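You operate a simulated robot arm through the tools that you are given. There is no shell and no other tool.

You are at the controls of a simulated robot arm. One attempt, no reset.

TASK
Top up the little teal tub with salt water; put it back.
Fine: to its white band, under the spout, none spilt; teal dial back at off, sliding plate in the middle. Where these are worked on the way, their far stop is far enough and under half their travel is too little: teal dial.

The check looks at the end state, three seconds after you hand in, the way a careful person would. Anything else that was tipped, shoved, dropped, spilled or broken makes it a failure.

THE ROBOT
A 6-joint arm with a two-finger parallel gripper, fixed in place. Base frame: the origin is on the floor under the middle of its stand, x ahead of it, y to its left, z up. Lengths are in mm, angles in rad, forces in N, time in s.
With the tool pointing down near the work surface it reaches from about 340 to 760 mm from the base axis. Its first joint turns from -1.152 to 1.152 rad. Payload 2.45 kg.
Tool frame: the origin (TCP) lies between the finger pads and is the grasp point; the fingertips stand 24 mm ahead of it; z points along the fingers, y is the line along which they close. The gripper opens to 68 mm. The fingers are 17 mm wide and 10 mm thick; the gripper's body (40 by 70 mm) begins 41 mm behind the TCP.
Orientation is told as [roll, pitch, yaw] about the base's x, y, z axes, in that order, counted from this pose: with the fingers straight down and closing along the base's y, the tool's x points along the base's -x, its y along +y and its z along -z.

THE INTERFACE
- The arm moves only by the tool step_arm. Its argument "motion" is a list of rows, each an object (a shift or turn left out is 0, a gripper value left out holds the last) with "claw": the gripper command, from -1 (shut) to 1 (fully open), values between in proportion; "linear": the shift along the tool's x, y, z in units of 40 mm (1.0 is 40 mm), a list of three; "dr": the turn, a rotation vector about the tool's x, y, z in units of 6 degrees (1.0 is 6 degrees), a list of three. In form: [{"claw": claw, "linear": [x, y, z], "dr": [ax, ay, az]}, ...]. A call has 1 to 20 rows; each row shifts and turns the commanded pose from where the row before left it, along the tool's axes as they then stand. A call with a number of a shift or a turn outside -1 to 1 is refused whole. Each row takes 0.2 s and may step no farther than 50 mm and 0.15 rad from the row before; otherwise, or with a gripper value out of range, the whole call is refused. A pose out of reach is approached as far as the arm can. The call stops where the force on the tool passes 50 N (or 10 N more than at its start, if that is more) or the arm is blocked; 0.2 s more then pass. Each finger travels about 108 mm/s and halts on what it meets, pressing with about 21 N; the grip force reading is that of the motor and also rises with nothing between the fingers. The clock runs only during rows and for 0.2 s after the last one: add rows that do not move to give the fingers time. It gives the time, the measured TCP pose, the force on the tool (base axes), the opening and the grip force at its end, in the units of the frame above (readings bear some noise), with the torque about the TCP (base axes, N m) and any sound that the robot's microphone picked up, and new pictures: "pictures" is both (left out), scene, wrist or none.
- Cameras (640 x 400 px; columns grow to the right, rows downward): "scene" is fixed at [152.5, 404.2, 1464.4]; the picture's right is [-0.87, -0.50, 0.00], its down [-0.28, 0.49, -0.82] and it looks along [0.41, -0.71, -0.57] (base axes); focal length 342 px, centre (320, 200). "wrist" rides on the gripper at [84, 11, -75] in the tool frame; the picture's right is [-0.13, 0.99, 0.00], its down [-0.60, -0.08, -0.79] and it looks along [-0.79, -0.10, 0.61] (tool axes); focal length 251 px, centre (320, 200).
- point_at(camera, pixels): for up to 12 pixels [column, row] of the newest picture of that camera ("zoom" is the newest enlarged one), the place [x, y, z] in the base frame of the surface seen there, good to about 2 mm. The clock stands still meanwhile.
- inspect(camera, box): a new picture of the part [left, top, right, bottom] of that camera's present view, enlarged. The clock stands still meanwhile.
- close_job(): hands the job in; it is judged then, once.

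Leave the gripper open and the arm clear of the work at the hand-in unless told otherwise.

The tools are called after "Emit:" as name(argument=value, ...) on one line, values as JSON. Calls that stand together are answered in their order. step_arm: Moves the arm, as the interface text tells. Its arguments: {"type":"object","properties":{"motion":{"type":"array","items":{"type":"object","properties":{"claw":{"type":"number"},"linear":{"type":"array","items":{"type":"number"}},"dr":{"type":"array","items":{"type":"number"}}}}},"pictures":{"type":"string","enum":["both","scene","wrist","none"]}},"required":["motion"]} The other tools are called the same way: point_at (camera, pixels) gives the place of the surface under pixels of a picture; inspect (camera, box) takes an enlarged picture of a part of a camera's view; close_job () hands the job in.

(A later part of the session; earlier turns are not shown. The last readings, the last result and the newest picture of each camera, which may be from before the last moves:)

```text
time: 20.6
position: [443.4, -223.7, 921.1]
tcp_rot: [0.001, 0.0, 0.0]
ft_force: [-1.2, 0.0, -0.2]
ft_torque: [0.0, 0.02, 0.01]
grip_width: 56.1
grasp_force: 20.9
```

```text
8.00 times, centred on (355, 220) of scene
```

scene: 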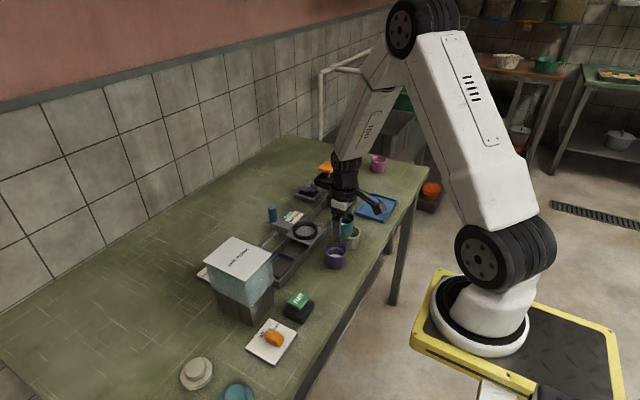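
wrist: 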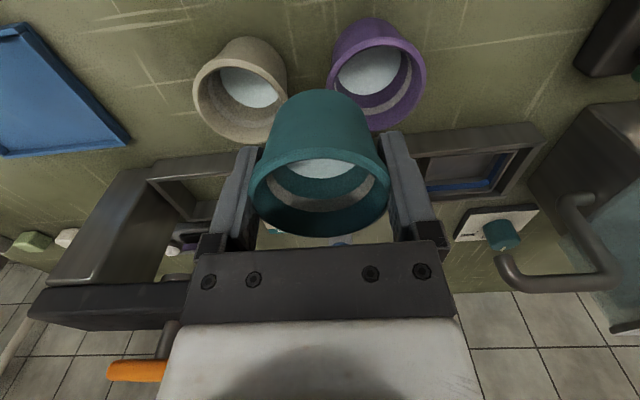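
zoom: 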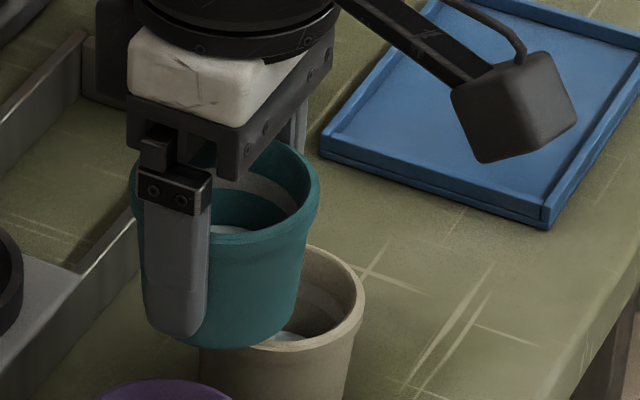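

The ring centre works out to about (558.8, -223.4) with an inner floor radius of about 27 mm, against a tub base of about 25 mm. I'll move slowly forward in x until over it, and take pictures.

Emit:
step_arm(motion=[{"claw": -1, "linear": [-0.1, 0, 0]}, {"linear": [-0.2, 0, 0]}, {"linear": [-0.3, 0, 0]}, {"linear": [-0.3, 0, 0]}, {"linear": [-0.3, 0, 0]}, {"linear": [-0.3, 0, 0]}, {"linear": [-0.3, 0, 0]}, {"linear": [-0.3, 0, 0]}, {"linear": [-0.3, 0, 0]}, {"linear": [-0.25, 0, 0]}, {"linear": [-0.15, 0, 0]}, {"linear": [-0.085, 0, 0]}, {"linear": [0, 0, 0]}, {"linear": [0, 0, 0]}], pictures="both")

```text
time: 23.6
position: [559.1, -224.7, 921.3]
tcp_rot: [-0.001, 0.001, 0.0]
ft_force: [0.9, -0.1, 0.1]
ft_torque: [-0.01, 0.01, 0.0]
grip_width: 55.8
grasp_force: 20.9
```

scene: 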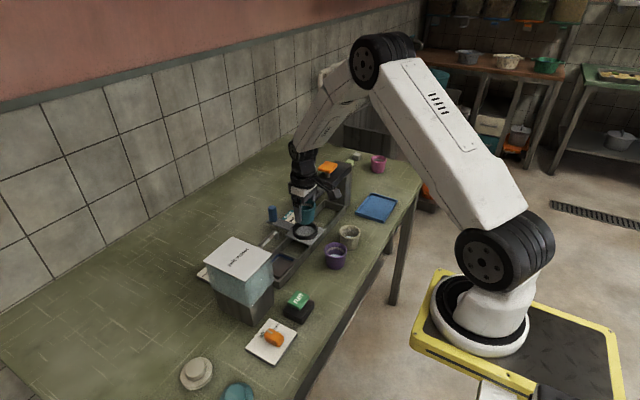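
wrist: 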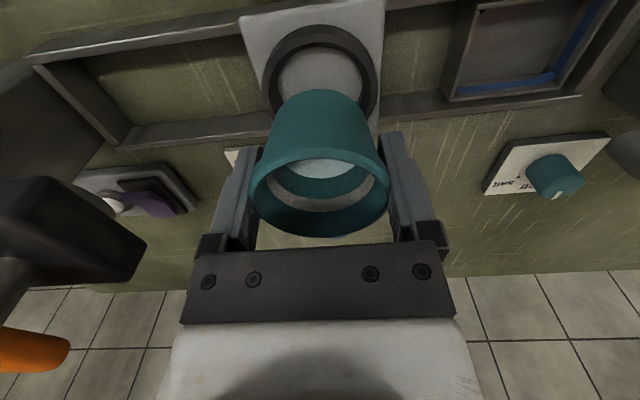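

The tub hangs above the ring seat. I'll measure the tub rim and the ring in the wrist view to check alignment.

Emit:
inspect(camera="wrist", box=[230, 5, 410, 245])

Emit:
point_at(camera="wrist", pixels=[[320, 151], [320, 235], [252, 190], [388, 187], [320, 97], [264, 75], [376, 68], [318, 28], [282, 80], [360, 78], [318, 50], [320, 175]])

```text
1.67 times, centred on (320, 125) of wrist
```

zoom: 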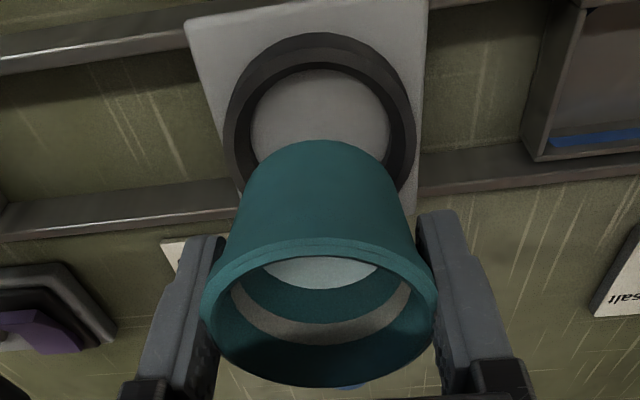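

```text
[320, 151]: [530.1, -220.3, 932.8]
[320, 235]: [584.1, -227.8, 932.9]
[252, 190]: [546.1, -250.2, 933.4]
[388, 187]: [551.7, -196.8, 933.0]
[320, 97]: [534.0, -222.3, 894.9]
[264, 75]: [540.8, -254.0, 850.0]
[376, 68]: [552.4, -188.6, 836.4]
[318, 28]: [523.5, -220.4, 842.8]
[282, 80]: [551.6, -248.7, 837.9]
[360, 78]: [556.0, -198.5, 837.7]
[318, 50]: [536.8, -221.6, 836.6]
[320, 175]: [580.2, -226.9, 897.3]
```

Tub and ring are aligned within about 1 mm in both directions. I'll lower the tub slowly to a few mm above the seat.

Emit:
step_arm(motion=[{"claw": -1, "linear": [0, 0, 0.1]}, {"linear": [0, 0, 0.2]}, {"linear": [0, 0, 0.2]}, {"linear": [0, 0, 0.2]}, {"linear": [0, 0, 0.15]}, {"linear": [0, 0, 0.1]}, {"linear": [0, 0, 0.05]}, {"linear": [0, 0, 0]}], pictures="both")

```text
time: 25.4
position: [558.4, -223.1, 880.8]
tcp_rot: [0.001, 0.0, 0.0]
ft_force: [0.1, -0.7, 0.2]
ft_torque: [0.02, 0.01, 0.01]
grip_width: 55.6
grasp_force: 21.3
```

scene: 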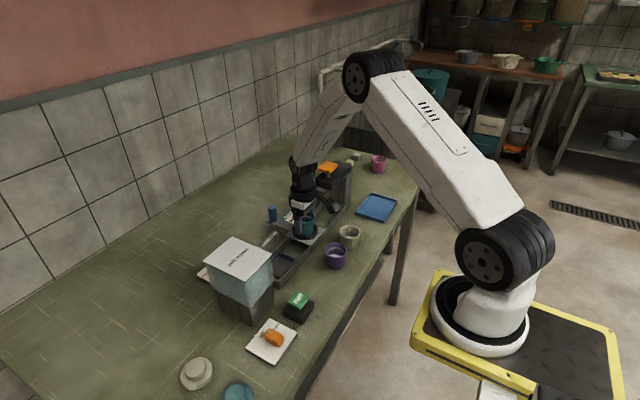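
wrist: 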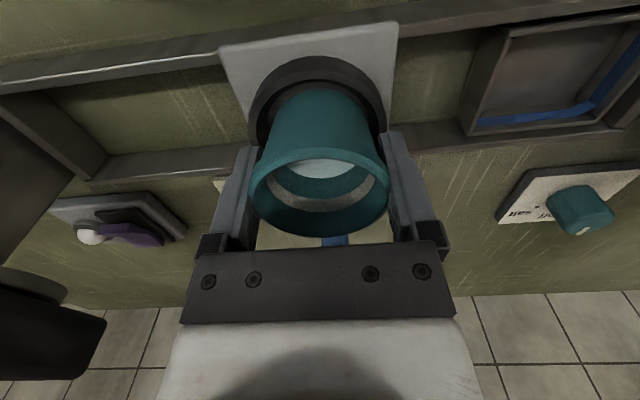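

The tub's base is just inside the ring, about 5 mm above the floor of the seat. I'll enlarge to check the gaps all round.

Emit:
inspect(camera="wrist", box=[230, 40, 410, 160])

Emit:
inspect(camera="scene", box=[275, 200, 335, 250])

```text
3.33 times, centred on (320, 100) of wrist
```

zoom: 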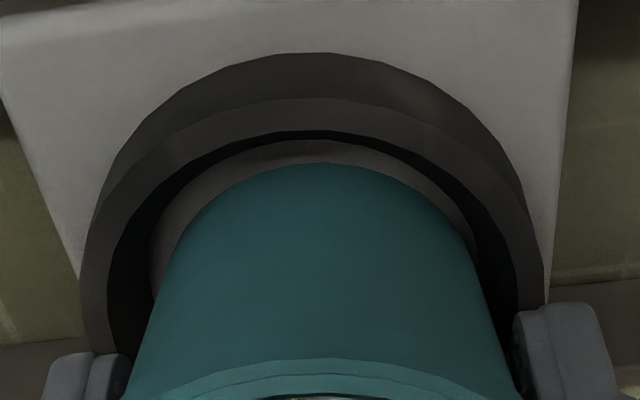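

```text
8.00 times, centred on (305, 225) of scene
```

zoom: 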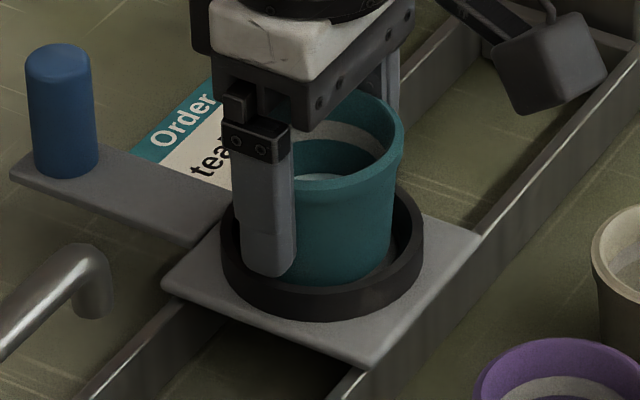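

The tub is inside the ring with even gaps. I'll lower the last millimetres in small steps while watching the vertical force.

Emit:
step_arm(motion=[{"claw": -1, "linear": [0, 0, 0.04]}, {"linear": [0, 0, 0.04]}, {"linear": [0, 0, 0.03]}, {"linear": [0, 0, 0]}], pictures="none")

```text
time: 26.4
position: [559.0, -224.0, 878.1]
tcp_rot: [-0.001, 0.001, 0.0]
ft_force: [0.3, 0.7, -0.8]
ft_torque: [-0.01, 0.0, 0.02]
grip_width: 55.8
grasp_force: 20.6
```

Force is still near zero. I'll go down a little more.

Emit:
step_arm(motion=[{"claw": -1, "linear": [0, 0, 0.03]}, {"linear": [0, 0, 0.02]}, {"linear": [0, 0, 0]}], pictures="none")

```text
time: 27.2
position: [559.4, -223.6, 874.8]
tcp_rot: [0.0, 0.001, -0.002]
ft_force: [-2.1, 0.2, 6.2]
ft_torque: [0.04, 0.08, -0.02]
grip_width: 55.5
grasp_force: 21.0
```

A 6 N upward force shows the tub is seated. I'll open the fingers and look.

Emit:
step_arm(motion=[{"claw": 1}, {"claw": 1}, {"claw": 1}], pictures="both")

```text
time: 28.0
position: [559.5, -224.2, 875.6]
tcp_rot: [0.0, 0.001, 0.0]
ft_force: [0.7, 0.2, 0.5]
ft_torque: [-0.03, 0.0, -0.01]
grip_width: 67.9
grasp_force: 0.0
```

scene: 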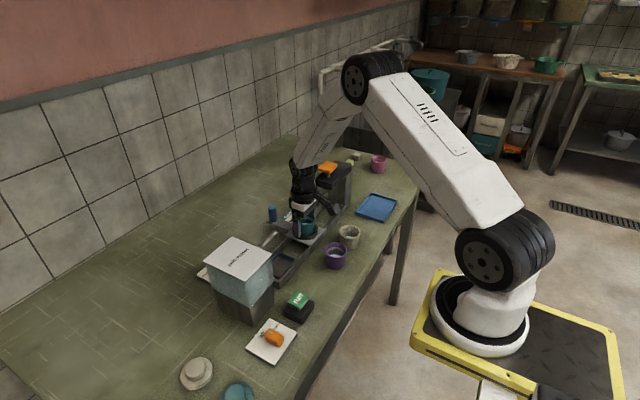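
wrist: 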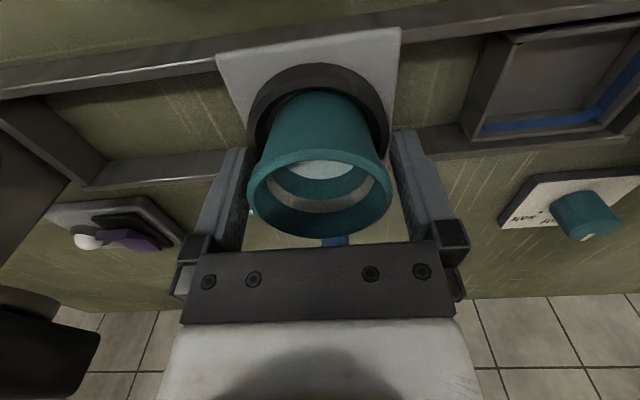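

The tub sits free in the ring between open fingers. I'll raise straight up out of the way.

Emit:
step_arm(motion=[{"claw": 1, "linear": [0, 0, -0.2]}, {"linear": [0, 0, -0.4]}, {"linear": [0, 0, -0.8]}, {"linear": [0, 0, -0.9]}, {"linear": [0, 0, -0.9]}, {"linear": [0, 0, -0.6]}, {"linear": [0, 0, 0]}], pictures="both")

```text
time: 29.6
position: [559.8, -224.8, 1029.8]
tcp_rot: [-0.001, 0.0, -0.001]
ft_force: [-0.1, -0.7, 0.5]
ft_torque: [0.0, 0.01, -0.02]
grip_width: 67.9
grasp_force: 0.0
```

scene: 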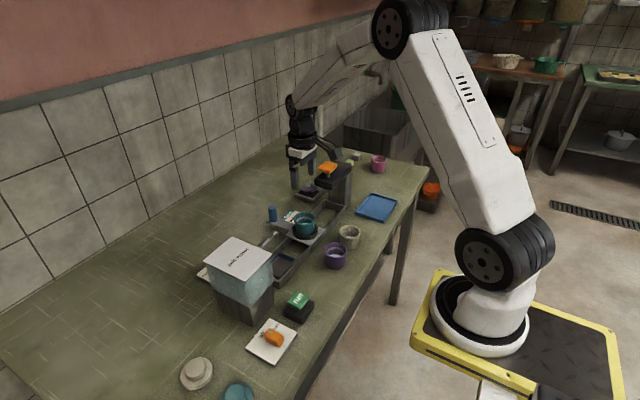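
wrist: 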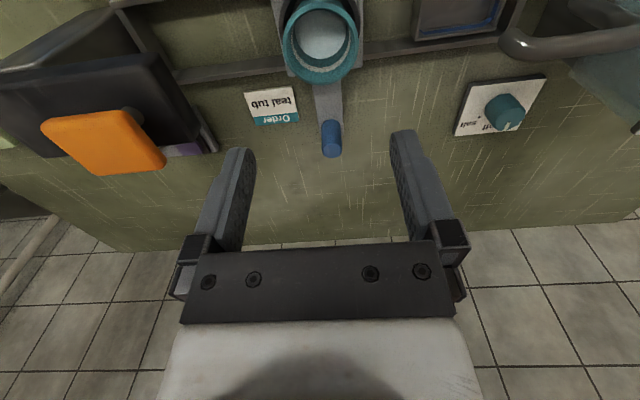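

The tub is seated in the ring; peg and spout are in view. I'll enlarge to check the tub, and measure the peg, the spout and the drip grate.

Emit:
inspect(camera="scene", box=[255, 200, 335, 290])

Emit:
point_at(camera="wrist", pixels=[[321, 125], [342, 125], [332, 122], [331, 150], [331, 140], [327, 100], [505, 38], [515, 50], [460, 8], [600, 40], [505, 108], [320, 45]])

```text
4.44 times, centred on (295, 245) of scene
```

zoom: 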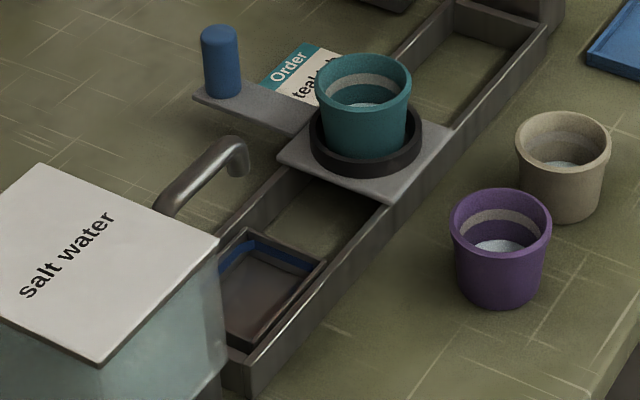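

```text
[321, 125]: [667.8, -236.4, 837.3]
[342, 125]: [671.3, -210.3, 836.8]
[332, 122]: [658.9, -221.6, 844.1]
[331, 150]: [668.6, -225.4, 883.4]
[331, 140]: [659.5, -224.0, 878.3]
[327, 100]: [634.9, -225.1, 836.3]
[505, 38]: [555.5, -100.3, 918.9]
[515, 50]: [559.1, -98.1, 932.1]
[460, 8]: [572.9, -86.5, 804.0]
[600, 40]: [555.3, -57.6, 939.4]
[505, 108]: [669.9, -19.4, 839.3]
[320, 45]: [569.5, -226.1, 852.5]
```

The tub sits upright in the ring, and the spout tip is near (557, -95). I'll move over the blue peg at (668, -222), staying high, then start turning the tool so that its camera swings away from the tank and spout (toward +y/+x).

Emit:
step_arm(motion=[{"claw": 1, "linear": [-0.9, 0.02, 0]}, {"linear": [-0.9, 0.02, 0]}, {"linear": [-0.9, 0.02, 0]}, {"dr": [0, 0, 1]}, {"dr": [0, 0, 1]}, {"dr": [0, 0, 1]}, {"dr": [0, 0, 1]}, {"dr": [0, 0, 1]}, {"dr": [0, 0, 1]}, {"dr": [0, 0, 1]}, {"dr": [0, 0, 1]}, {"dr": [0, 0, 1]}, {"dr": [0, 0, 1]}, {"dr": [0, 0, 1]}, {"dr": [0, 0, 1]}, {"dr": [0, 0, 1]}, {"dr": [0, 0, 1]}, {"dr": [0, 0, 1]}, {"linear": [0, 0, 0]}], pictures="both")

```text
time: 33.6
position: [666.5, -222.0, 1027.4]
tcp_rot: [0.001, 0.0, -1.573]
ft_force: [0.1, 0.3, -0.3]
ft_torque: [0.02, 0.02, -0.02]
grip_width: 68.1
grasp_force: 0.0
```

scene: 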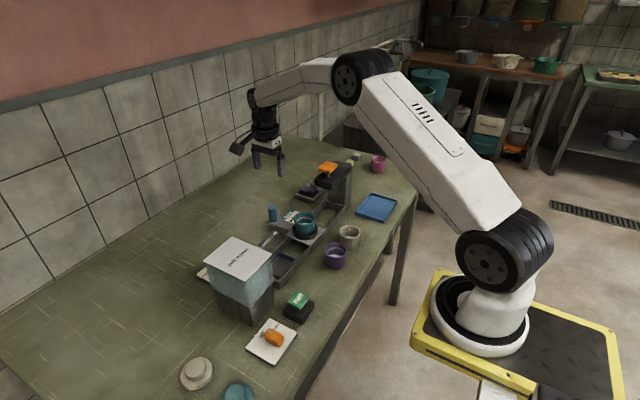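
wrist: 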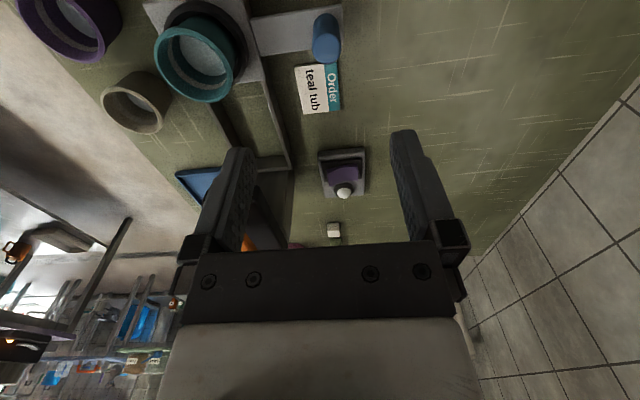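

Yaw -90° works freely. I'll turn another 54° so that the fingers will close nearly along y around the peg.

Emit:
step_arm(motion=[{"dr": [0, 0, 1]}, {"dr": [0, 0, 1]}, {"dr": [0, 0, 1]}, {"dr": [0, 0, 1]}, {"dr": [0, 0, 1]}, {"dr": [0, 0, 1]}, {"dr": [0, 0, 1]}, {"dr": [0, 0, 1]}, {"dr": [0, 0, 1]}, {"linear": [0, 0, 0]}], pictures="both")

```text
time: 35.8
position: [666.7, -222.2, 1027.7]
tcp_rot: [-0.002, 0.0, -2.514]
ft_force: [-0.1, -0.3, -0.6]
ft_torque: [0.02, 0.0, 0.0]
grip_width: 68.0
grasp_force: 0.0
```

scene: 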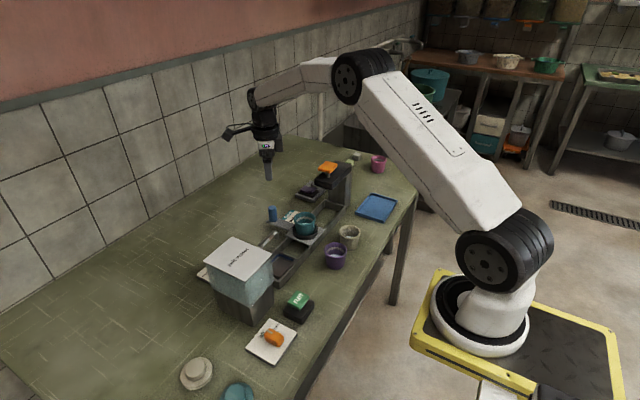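
wrist: 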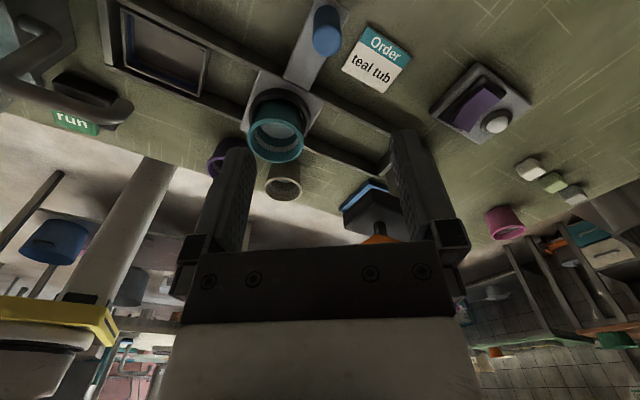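

Yaw -144° also works, and the wrist camera now looks back over the peg and tub. I'll measure the peg precisely from here.

Emit:
inspect(camera="wrist", box=[280, 0, 370, 70])

Emit:
inspect(camera="scene", box=[255, 195, 295, 235])

```text
5.71 times, centred on (325, 35) of wrist
```

zoom: 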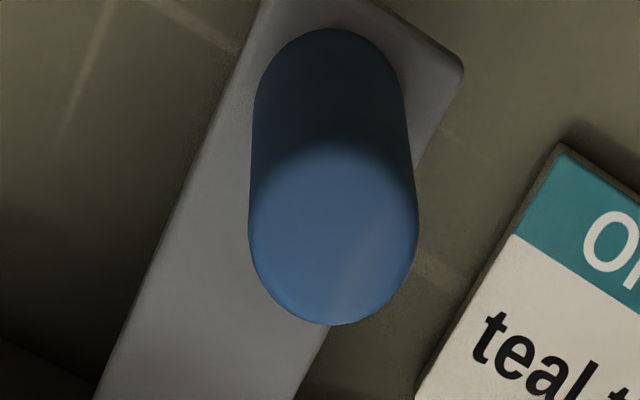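

```text
10.00 times, centred on (275, 215) of scene
```

zoom: 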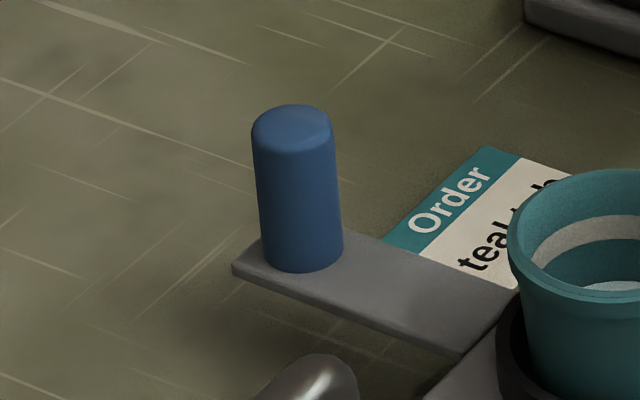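

Emit:
point_at(camera="zoom", pixels=[[292, 108], [290, 145], [255, 130], [330, 130], [292, 125], [262, 240], [340, 235], [300, 268], [236, 270], [258, 235]])

Emit:
point_at(camera="wrist", pixels=[[328, 38], [328, 55], [313, 42], [341, 42], [328, 28], [326, 10]])

```text
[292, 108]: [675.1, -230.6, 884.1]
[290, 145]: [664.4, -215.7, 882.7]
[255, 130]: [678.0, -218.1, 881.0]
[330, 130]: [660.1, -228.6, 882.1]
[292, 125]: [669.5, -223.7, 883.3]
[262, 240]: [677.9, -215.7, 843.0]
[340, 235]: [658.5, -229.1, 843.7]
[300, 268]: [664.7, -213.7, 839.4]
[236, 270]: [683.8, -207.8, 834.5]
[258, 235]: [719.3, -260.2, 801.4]
```

```text
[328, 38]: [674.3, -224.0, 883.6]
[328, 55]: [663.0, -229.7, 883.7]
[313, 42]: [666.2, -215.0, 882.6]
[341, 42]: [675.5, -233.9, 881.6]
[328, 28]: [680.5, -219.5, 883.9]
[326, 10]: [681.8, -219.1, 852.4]
```

The peg's centre is (670, -223.6), 21 mm in diameter, top z 884. I'll centre over it and go down to TCP z≈868, which keeps the fingertips 7 mm above the plate arm.

Emit:
step_arm(motion=[{"claw": 1, "linear": [0.046, 0.077, 0.8]}, {"linear": [0, 0, 0.9]}, {"linear": [0, 0, 0.9]}, {"linear": [0, 0, 0.8]}, {"linear": [0, 0, 0.4]}, {"linear": [0, 0, 0.2]}, {"linear": [0, 0, 0]}], pictures="both")

```text
time: 37.4
position: [669.8, -223.2, 868.3]
tcp_rot: [-0.001, 0.0, -2.513]
ft_force: [0.1, -0.1, -0.3]
ft_torque: [0.03, -0.02, 0.0]
grip_width: 67.9
grasp_force: 0.0
```

scene: 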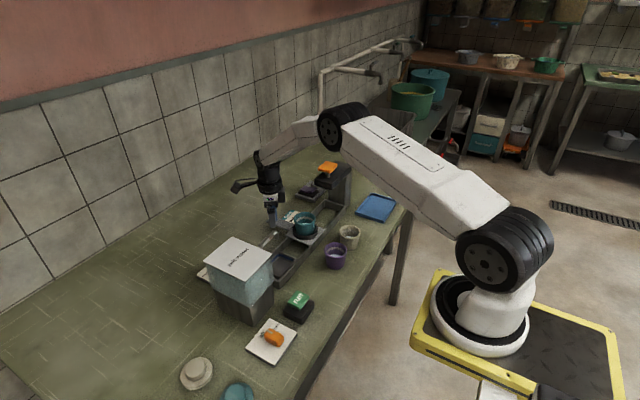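
wrist: 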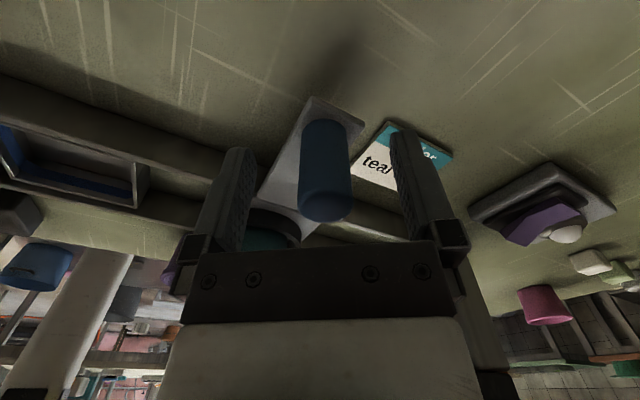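

The peg stands in the middle between the fingers. I'll close on it and read the pose.

Emit:
step_arm(motion=[{"claw": -1}, {"claw": -1}, {"claw": -1}, {"claw": -1}], pictures="both")

```text
time: 38.4
position: [672.6, -223.4, 868.8]
tcp_rot: [0.002, 0.003, -2.514]
ft_force: [8.3, -1.1, -1.9]
ft_torque: [0.54, -0.52, -0.02]
grip_width: 23.9
grasp_force: 39.7
```

scene: 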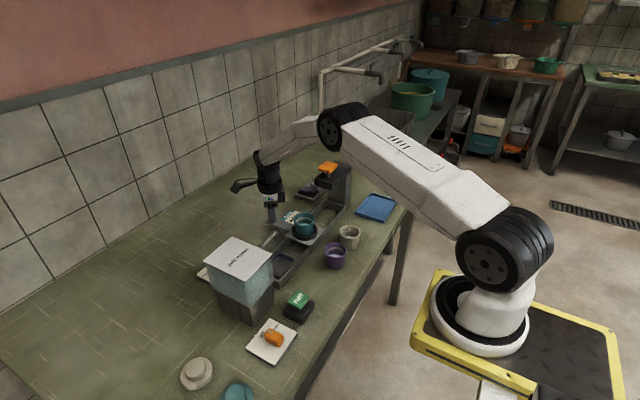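
wrist: 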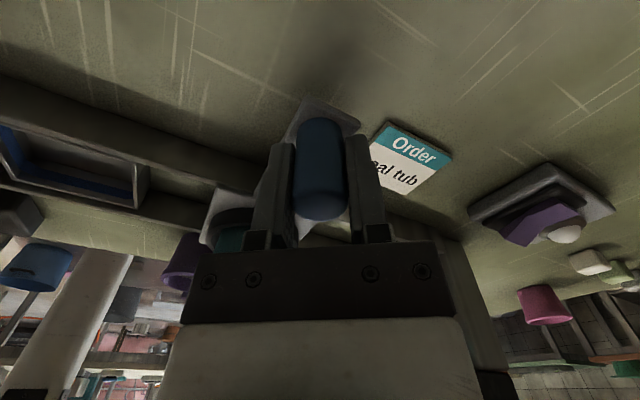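

The fingers hold the peg (width 23.9). The 8 N sideways force says my centre was about 3 mm off in x. Before sliding, I'll check the spout's lowest point against the tub rim height.

Emit:
inspect(camera="scene", box=[250, 215, 330, 275])

```text
6.67 times, centred on (290, 245) of scene
```

zoom: 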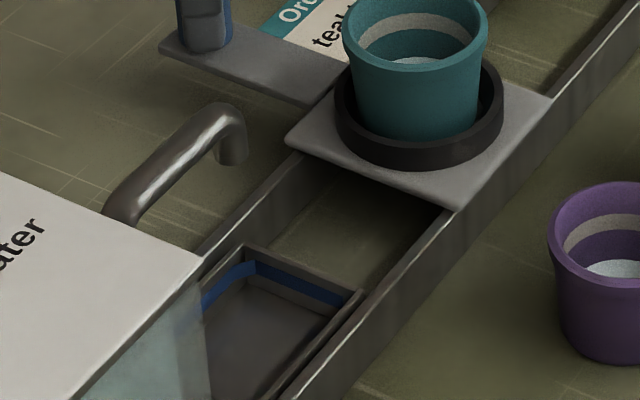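

Emit:
point_at(camera="zoom", pixels=[[234, 160], [222, 155], [243, 158], [236, 125], [225, 110], [250, 262], [350, 300], [205, 310], [395, 50], [415, 65], [285, 300], [500, 100]])

```text
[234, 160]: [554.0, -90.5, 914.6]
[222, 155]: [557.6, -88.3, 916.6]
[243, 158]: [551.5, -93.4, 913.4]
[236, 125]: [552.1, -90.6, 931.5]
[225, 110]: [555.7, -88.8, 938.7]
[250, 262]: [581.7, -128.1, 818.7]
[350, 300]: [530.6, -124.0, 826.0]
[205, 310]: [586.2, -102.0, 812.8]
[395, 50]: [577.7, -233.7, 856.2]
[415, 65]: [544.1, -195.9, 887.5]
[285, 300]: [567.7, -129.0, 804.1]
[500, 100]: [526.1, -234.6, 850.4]
```

The spout bottom is at z≈912 and the tub rim at 887.5, so it passes with 24 mm to spare. The spout axis is about (558, -96). I'll relieve the side force and slide the peg slowly +y for the first 60 mm.

Emit:
step_arm(motion=[{"claw": -1, "linear": [0.05, 0.037, 0]}, {"linear": [0.0294, -0.0405, 0]}, {"linear": [0.0588, -0.0809, 0]}, {"linear": [0.0882, -0.1213, 0]}, {"linear": [0.0882, -0.1213, 0]}, {"linear": [0.0882, -0.1213, 0]}, {"linear": [0.0882, -0.1213, 0]}, {"linear": [0.0882, -0.1213, 0]}, {"linear": [0.0882, -0.1213, 0]}, {"linear": [0.0882, -0.1213, 0]}, {"linear": [0.0882, -0.1213, 0]}, {"linear": [0.0588, -0.0809, 0]}, {"linear": [0.0294, -0.0405, 0]}, {"linear": [0, 0, 0]}], pictures="both")

```text
time: 41.4
position: [671.7, -162.7, 867.5]
tcp_rot: [-0.001, 0.002, -2.514]
ft_force: [-18.0, 0.0, 15.4]
ft_torque: [-0.34, 0.27, 0.05]
grip_width: 23.7
grasp_force: 39.5
```

scene: 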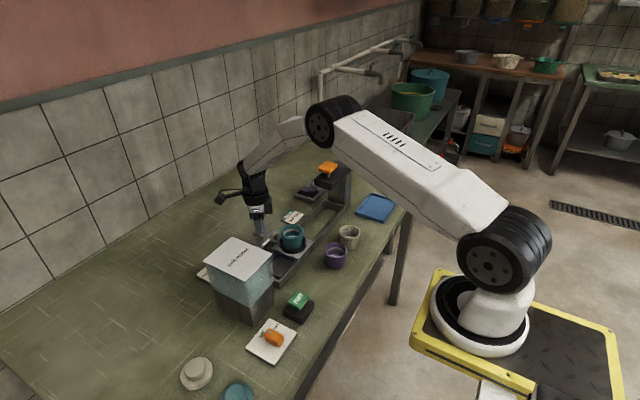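
wrist: 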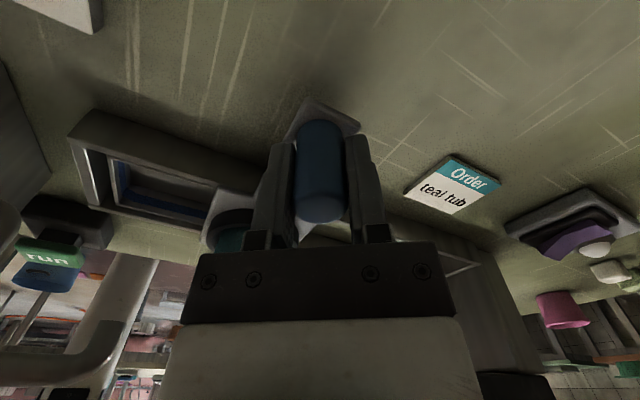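

The plate follows the peg and the tub rides in the ring. The x force of -18 N shows my correction was too much, so I'll take back about 1.7 mm in x and 1 mm in z and read again.

Emit:
step_arm(motion=[{"claw": -1, "linear": [-0.034, -0.025, -0.025]}, {"linear": [0, 0, 0]}], pictures="none")

Emit:
inspect(camera="scene", box=[245, 205, 325, 275])

```text
time: 42.0
position: [671.9, -164.1, 867.7]
tcp_rot: [0.001, 0.002, -2.514]
ft_force: [10.1, 0.0, -10.7]
ft_torque: [-0.03, 0.17, 0.15]
grip_width: 23.4
grasp_force: 39.5
```

```text
5.71 times, centred on (285, 240) of scene
```

zoom: 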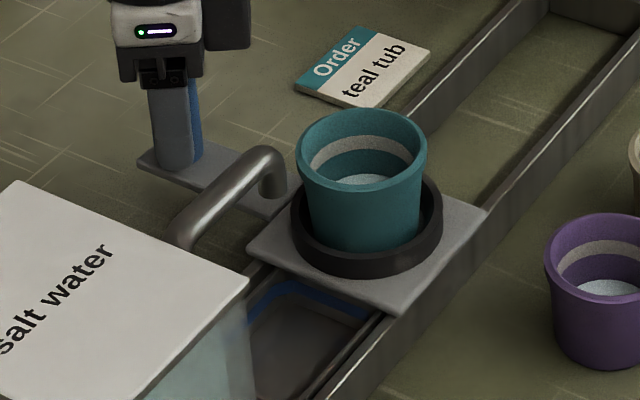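

The contact is stiff, and forces of ±10 N are acceptable. I'll correct by half a millimetre and slide another 58 mm slowly.

Emit:
step_arm(motion=[{"claw": -1, "linear": [0.012, 0.009, 0.012]}, {"linear": [0.0294, -0.0405, 0]}, {"linear": [0.0588, -0.0809, 0]}, {"linear": [0.0882, -0.1213, 0]}, {"linear": [0.0882, -0.1213, 0]}, {"linear": [0.0882, -0.1213, 0]}, {"linear": [0.0882, -0.1213, 0]}, {"linear": [0.0882, -0.1213, 0]}, {"linear": [0.0882, -0.1213, 0]}, {"linear": [0.0882, -0.1213, 0]}, {"linear": [0.0588, -0.0809, 0]}, {"linear": [0.0294, -0.0405, 0]}, {"linear": [0.0294, -0.0405, 0]}, {"linear": [0, 0, 0]}], pictures="both")

```text
time: 45.0
position: [671.1, -107.0, 867.6]
tcp_rot: [0.0, -0.001, -2.513]
ft_force: [4.9, 0.1, -4.6]
ft_torque: [0.21, -0.37, 0.04]
grip_width: 23.4
grasp_force: 39.5
```

scene: 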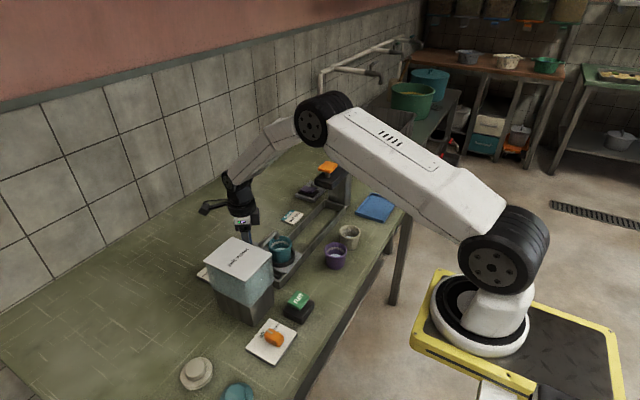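
wrist: 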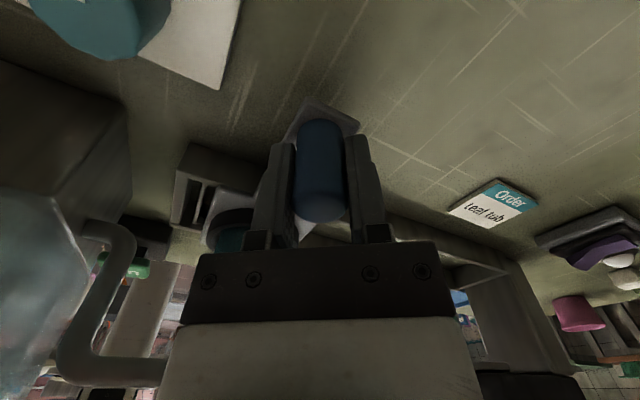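

The peg is at y=-107. I'll enlarge the spout region to see how the tub stands relative to the spout and the end stop.

Emit:
inspect(camera="scene", box=[250, 215, 320, 285])

```text
5.71 times, centred on (285, 250) of scene
```

zoom: 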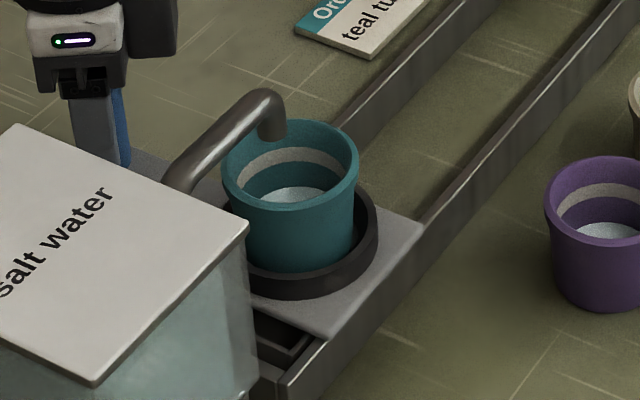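

I can see the water and the band inside the tub from here, which will do for monitoring. I'll nudge further, 2 mm per row, toward the stop.

Emit:
step_arm(motion=[{"claw": -1, "linear": [0.0294, -0.0405, 0]}, {"linear": [0.0294, -0.0405, 0]}, {"linear": [0.0294, -0.0405, 0]}, {"linear": [0.0294, -0.0405, 0]}, {"linear": [0, 0, 0]}], pictures="scene")

Emit:
inspect(camera="scene", box=[250, 215, 320, 285])

```text
time: 46.2
position: [673.1, -99.0, 867.3]
tcp_rot: [0.0, 0.002, -2.513]
ft_force: [-0.9, 0.9, 6.8]
ft_torque: [0.16, 0.05, -0.16]
grip_width: 23.5
grasp_force: 39.8
```

scene: 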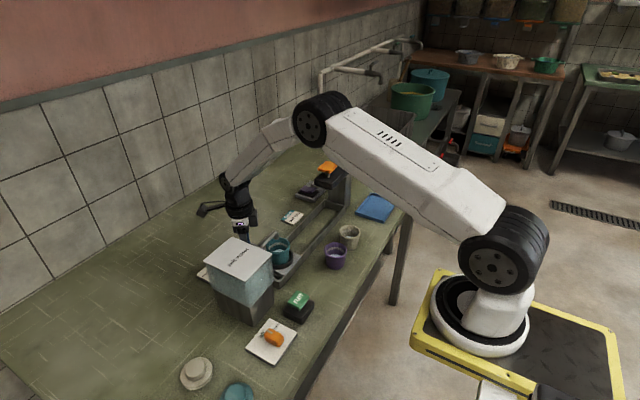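

```text
5.71 times, centred on (285, 250) of scene
```

zoom: 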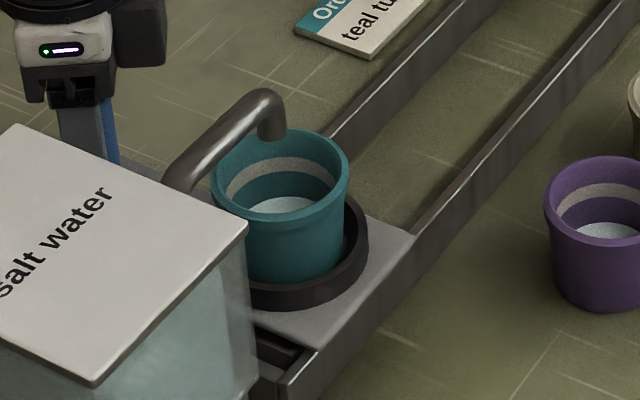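

No stop yet at y=-99. Two more nudges of 2 mm bring the tub exactly under the spout axis (y≈-96).

Emit:
step_arm(motion=[{"claw": -1, "linear": [0.0294, -0.0405, 0]}, {"linear": [0.0294, -0.0405, 0]}, {"linear": [0, 0, 0]}], pictures="none")

Emit:
inspect(camera="scene", box=[250, 220, 310, 280])

```text
time: 47.0
position: [671.9, -94.5, 868.2]
tcp_rot: [-0.002, -0.001, -2.513]
ft_force: [2.3, -2.8, 4.6]
ft_torque: [-0.17, 0.4, 0.07]
grip_width: 23.3
grasp_force: 40.0
```

```text
6.67 times, centred on (280, 250) of scene
```

zoom: 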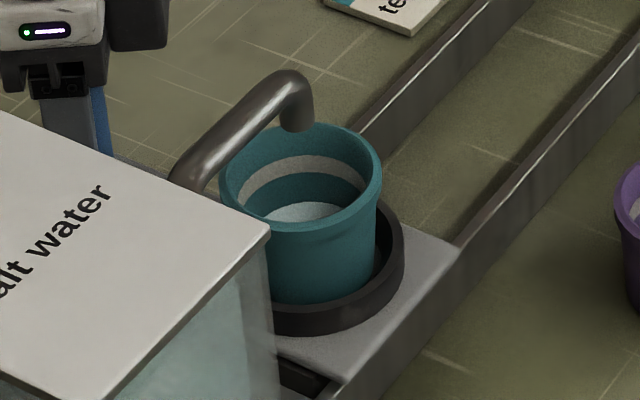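

Emit:
point_at(camera="zoom", pixels=[[223, 185], [379, 180], [330, 130], [300, 230], [297, 125], [287, 122], [308, 118], [300, 210], [335, 168], [340, 180], [350, 190], [450, 255]])

```text
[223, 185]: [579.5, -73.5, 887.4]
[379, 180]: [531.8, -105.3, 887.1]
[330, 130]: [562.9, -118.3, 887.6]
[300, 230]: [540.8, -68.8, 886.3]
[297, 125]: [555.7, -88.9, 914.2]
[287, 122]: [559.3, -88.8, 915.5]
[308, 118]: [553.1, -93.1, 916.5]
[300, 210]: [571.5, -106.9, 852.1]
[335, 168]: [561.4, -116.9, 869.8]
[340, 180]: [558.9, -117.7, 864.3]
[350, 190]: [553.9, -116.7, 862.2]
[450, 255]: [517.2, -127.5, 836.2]
```

The tub centre (≈556.5, -92) is under the spout axis (≈560, -95), well within its 25 mm inner radius. I'll release the peg by opening partway and rise clear of it.

Emit:
step_arm(motion=[{"claw": 0.4}, {"claw": 0.4}, {"claw": 0.4}, {"linear": [0, 0, -0.3]}, {"linear": [0, 0, -0.7]}, {"linear": [0, 0, -0.9]}, {"linear": [0, 0, -0.9]}, {"linear": [0, 0, 0]}], pictures="both")

```text
time: 48.8
position: [669.5, -94.5, 979.8]
tcp_rot: [0.0, 0.0, -2.515]
ft_force: [0.5, 0.3, -0.6]
ft_torque: [0.02, 0.02, 0.03]
grip_width: 47.5
grasp_force: 0.0
```

scene: 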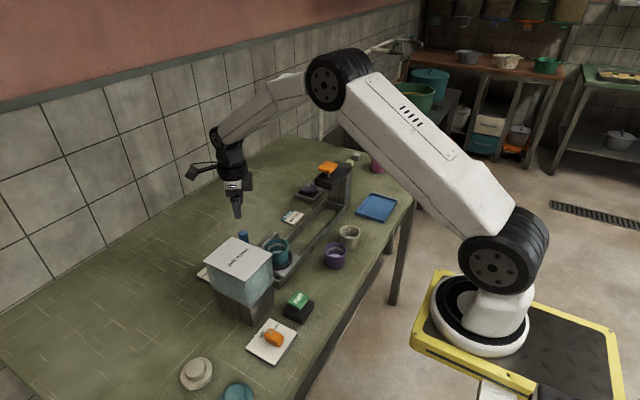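
wrist: 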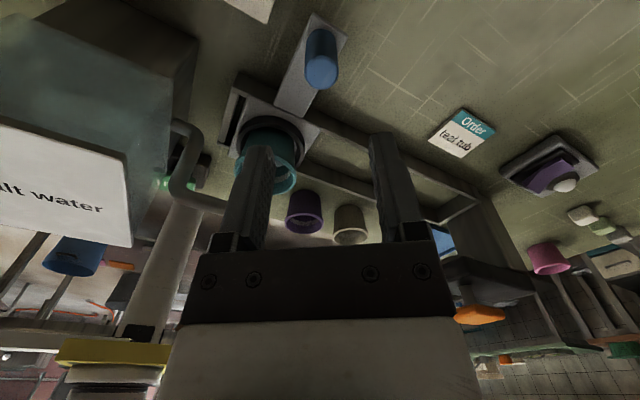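

Released cleanly. I'll rise, move over the dial near (682, -10), and turn the tool back to yaw ≈ -80° so there is room for the clockwise turn later.

Emit:
step_arm(motion=[{"claw": 0.6, "linear": [0.74, -0.76, -0.5]}, {"linear": [0.74, -0.76, -0.5]}, {"dr": [0, 0, -1]}, {"dr": [0, 0, -1]}, {"dr": [0, 0, -1]}, {"dr": [0, 0, -1]}, {"dr": [0, 0, -1]}, {"dr": [0, 0, -1]}, {"dr": [0, 0, -1]}, {"dr": [0, 0, -1]}, {"dr": [0, 0, -1]}, {"dr": [0, 0, -1]}, {"dr": [0, 0, -0.67]}, {"linear": [0, 0, 0]}], pictures="both")

```text
time: 51.8
position: [683.8, -11.2, 1019.7]
tcp_rot: [0.001, 0.002, -1.394]
ft_force: [-0.3, 0.0, -0.1]
ft_torque: [-0.02, -0.01, -0.02]
grip_width: 54.2
grasp_force: 0.1
```

scene: 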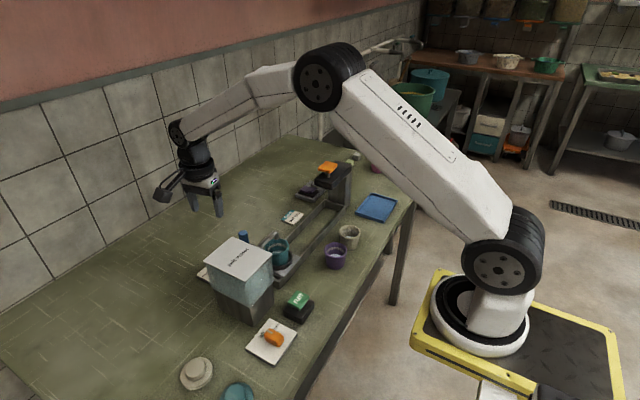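
wrist: 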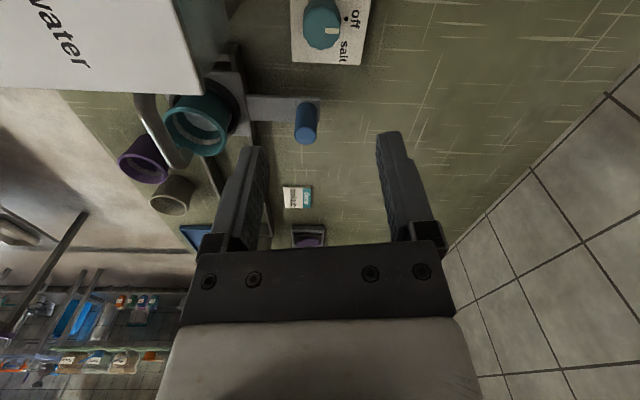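

The tool is over the dial with yaw -80°; the dial is visible at about (325, 25), still at "off". I'll enlarge and measure its centre.

Emit:
inspect(camera="wrist", box=[285, 0, 375, 70])

Emit:
point_at(camera="wrist", pixels=[[322, 10], [322, 30], [322, 45], [308, 35], [340, 33], [331, 31], [322, 38], [312, 45], [335, 45], [347, 19], [290, 60], [362, 62]])

```text
5.71 times, centred on (330, 35) of wrist
```

zoom: 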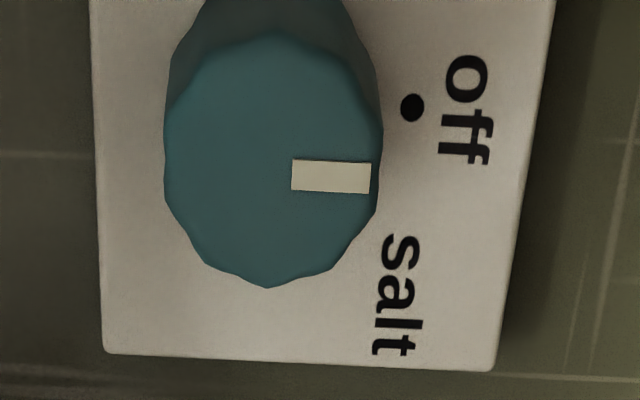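

```text
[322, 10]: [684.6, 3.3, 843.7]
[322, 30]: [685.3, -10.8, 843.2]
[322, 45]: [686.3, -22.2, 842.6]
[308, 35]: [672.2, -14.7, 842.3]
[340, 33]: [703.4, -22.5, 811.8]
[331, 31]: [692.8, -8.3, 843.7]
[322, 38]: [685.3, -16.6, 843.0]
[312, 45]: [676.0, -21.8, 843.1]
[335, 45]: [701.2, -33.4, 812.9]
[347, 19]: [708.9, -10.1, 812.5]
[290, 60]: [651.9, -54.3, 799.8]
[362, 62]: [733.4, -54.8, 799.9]
```

The dial's centre is (685, -10) with a radius of 17. The dots are at ±52° from "off". I'll centre over it and lower to TCP z≈843 with the fingers open at 54 mm.

Emit:
step_arm(motion=[{"claw": 0.6, "linear": [0.032, 0.036, 0.7]}, {"linear": [0, 0, 0.9]}, {"linear": [0, 0, 0.9]}, {"linear": [0, 0, 0.9]}, {"linear": [0, 0, 0.6]}, {"linear": [0, 0, 0.3]}, {"linear": [0, 0, 0.1]}, {"linear": [0, 0, 0]}], pictures="both")

```text
time: 53.6
position: [684.9, -9.3, 845.1]
tcp_rot: [-0.001, 0.001, -1.395]
ft_force: [0.3, -0.1, -0.3]
ft_torque: [0.0, 0.04, -0.02]
grip_width: 54.1
grasp_force: 0.0
```

scene: 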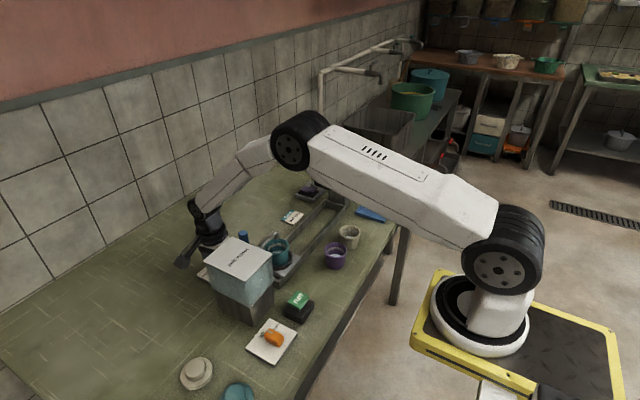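
wrist: 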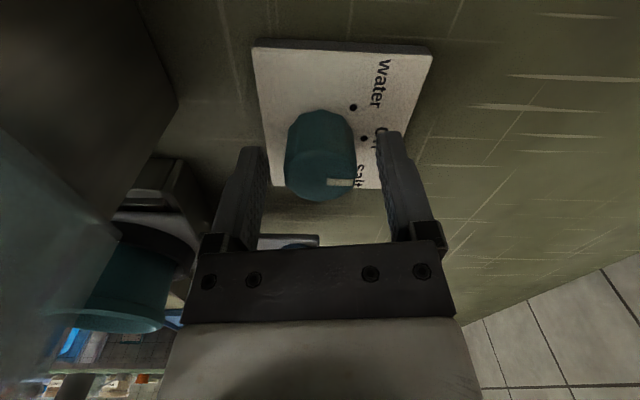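

The dial stands between the fingers, with the "water", "off" and "salt" marks readable, and the tub stays visible to the scene camera. I'll lower 3 mm more and close on the dial.

Emit:
step_arm(motion=[{"claw": 0.6, "linear": [0, 0, 0.08]}, {"claw": -1}, {"claw": -1}, {"claw": -1}], pictures="both")

Emit:
inspect(camera="scene", box=[255, 225, 305, 275])

```text
time: 54.6
position: [684.7, -9.6, 842.7]
tcp_rot: [0.0, 0.0, -1.397]
ft_force: [-5.3, -0.4, 4.7]
ft_torque: [-0.03, 0.26, 0.0]
grip_width: 33.0
grasp_force: 45.5
```

scene: 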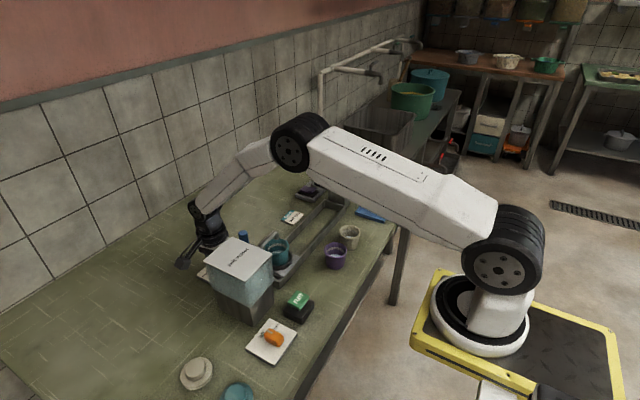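
wrist: 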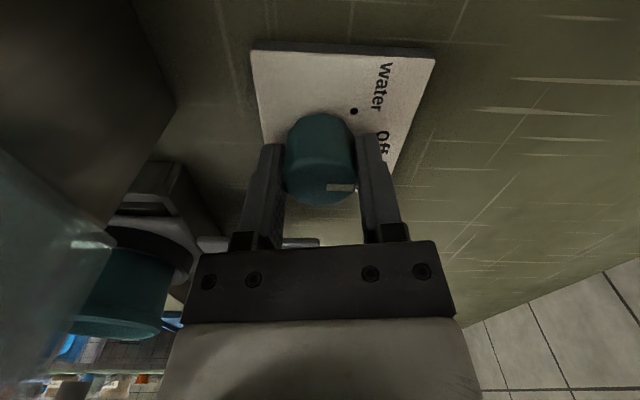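

```text
8.00 times, centred on (280, 250) of scene
```

zoom: 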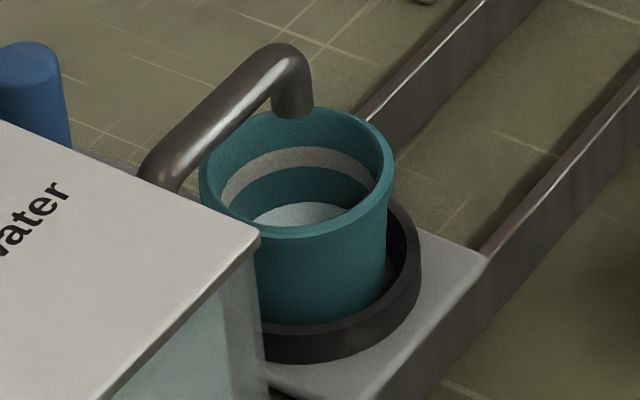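

The fingers hold the dial (width 33.0). Baseline: the water line at the far wall is at row ≈203 of this zoom, with the band above it at rows ≈147–170. First a small clockwise turn of 18° to see that the dial follows.

Emit:
step_arm(motion=[{"claw": -1, "dr": [0, 0, 1]}, {"dr": [0, 0, 1]}, {"dr": [0, 0, 1]}], pictures="both")

Emit:
inspect(camera="scene", box=[255, 225, 305, 275])

Emit:
inspect(camera="wrist", box=[240, 40, 440, 220])

```text
time: 55.4
position: [685.2, -9.1, 841.7]
tcp_rot: [0.003, 0.002, -1.711]
ft_force: [-12.2, -3.3, 21.9]
ft_torque: [0.0, 0.38, 0.0]
grip_width: 32.9
grasp_force: 44.9
```

scene: 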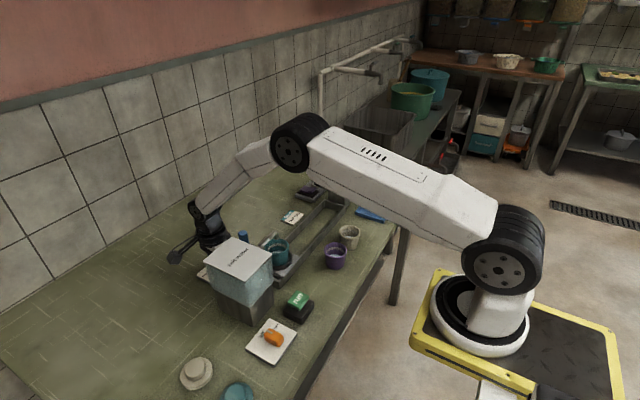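
wrist: 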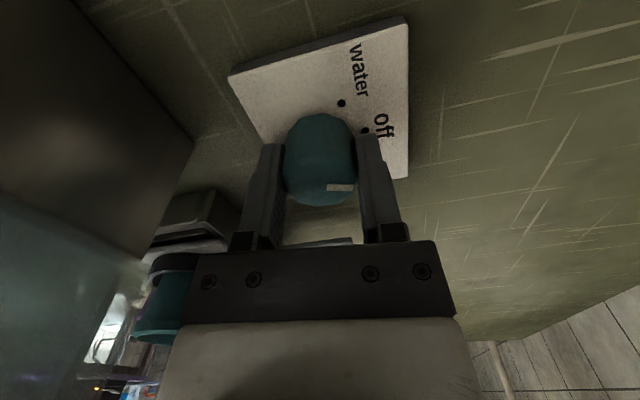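

```text
8.00 times, centred on (280, 250) of scene
```

zoom: 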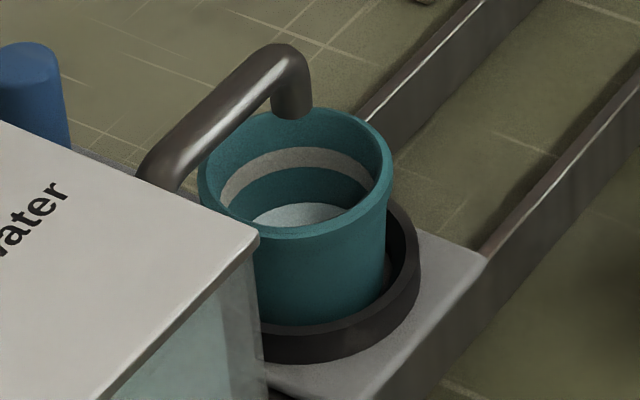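

```text
2.22 times, centred on (340, 130) of wrist
```

zoom: 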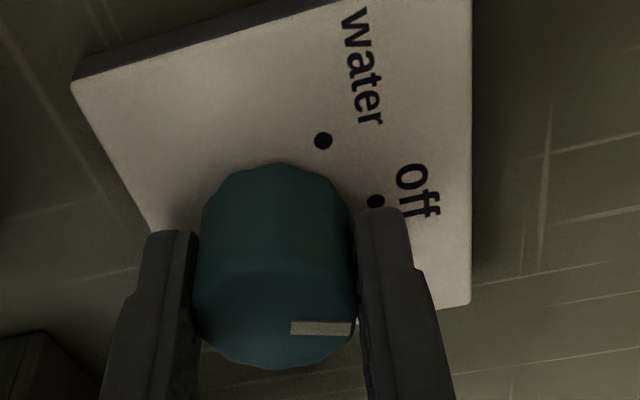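

The dial follows the fingers (its mark stays at the same finger), and nothing flows yet at 18°. I'll relieve the 22 N vertical load with a 0.8 mm raise and turn on by another 18°.

Emit:
step_arm(motion=[{"claw": -1, "linear": [0, 0, -0.02], "dr": [0, 0, 1]}, {"dr": [0, 0, 1]}, {"dr": [0, 0, 1]}], pictures="scene")

Emit:
inspect(camera="scene", box=[255, 225, 305, 275])

```text
time: 56.2
position: [685.6, -9.1, 842.1]
tcp_rot: [0.001, 0.0, -2.026]
ft_force: [-2.2, 0.0, 10.9]
ft_torque: [-1.12, 0.51, -0.02]
grip_width: 33.0
grasp_force: 45.3
```

scene: 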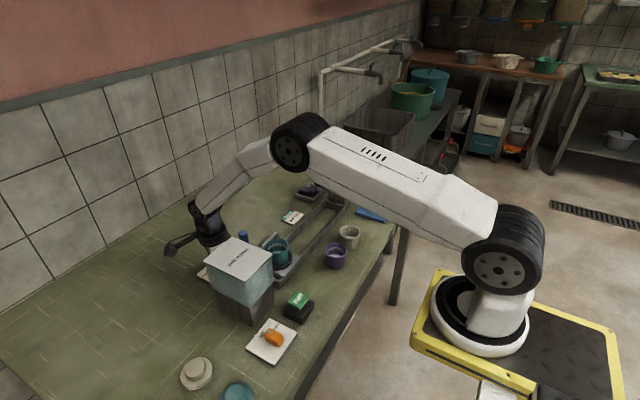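

```text
8.00 times, centred on (280, 250) of scene
```

zoom: 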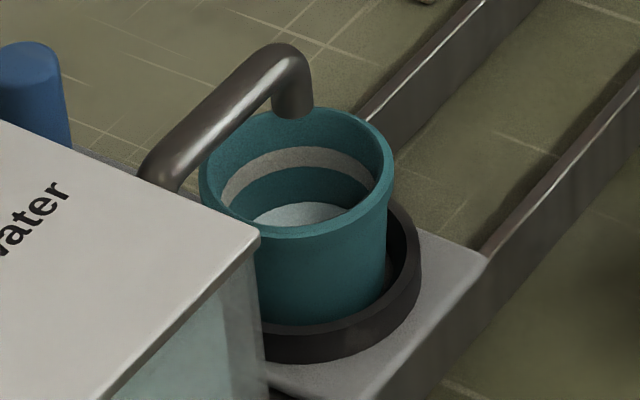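

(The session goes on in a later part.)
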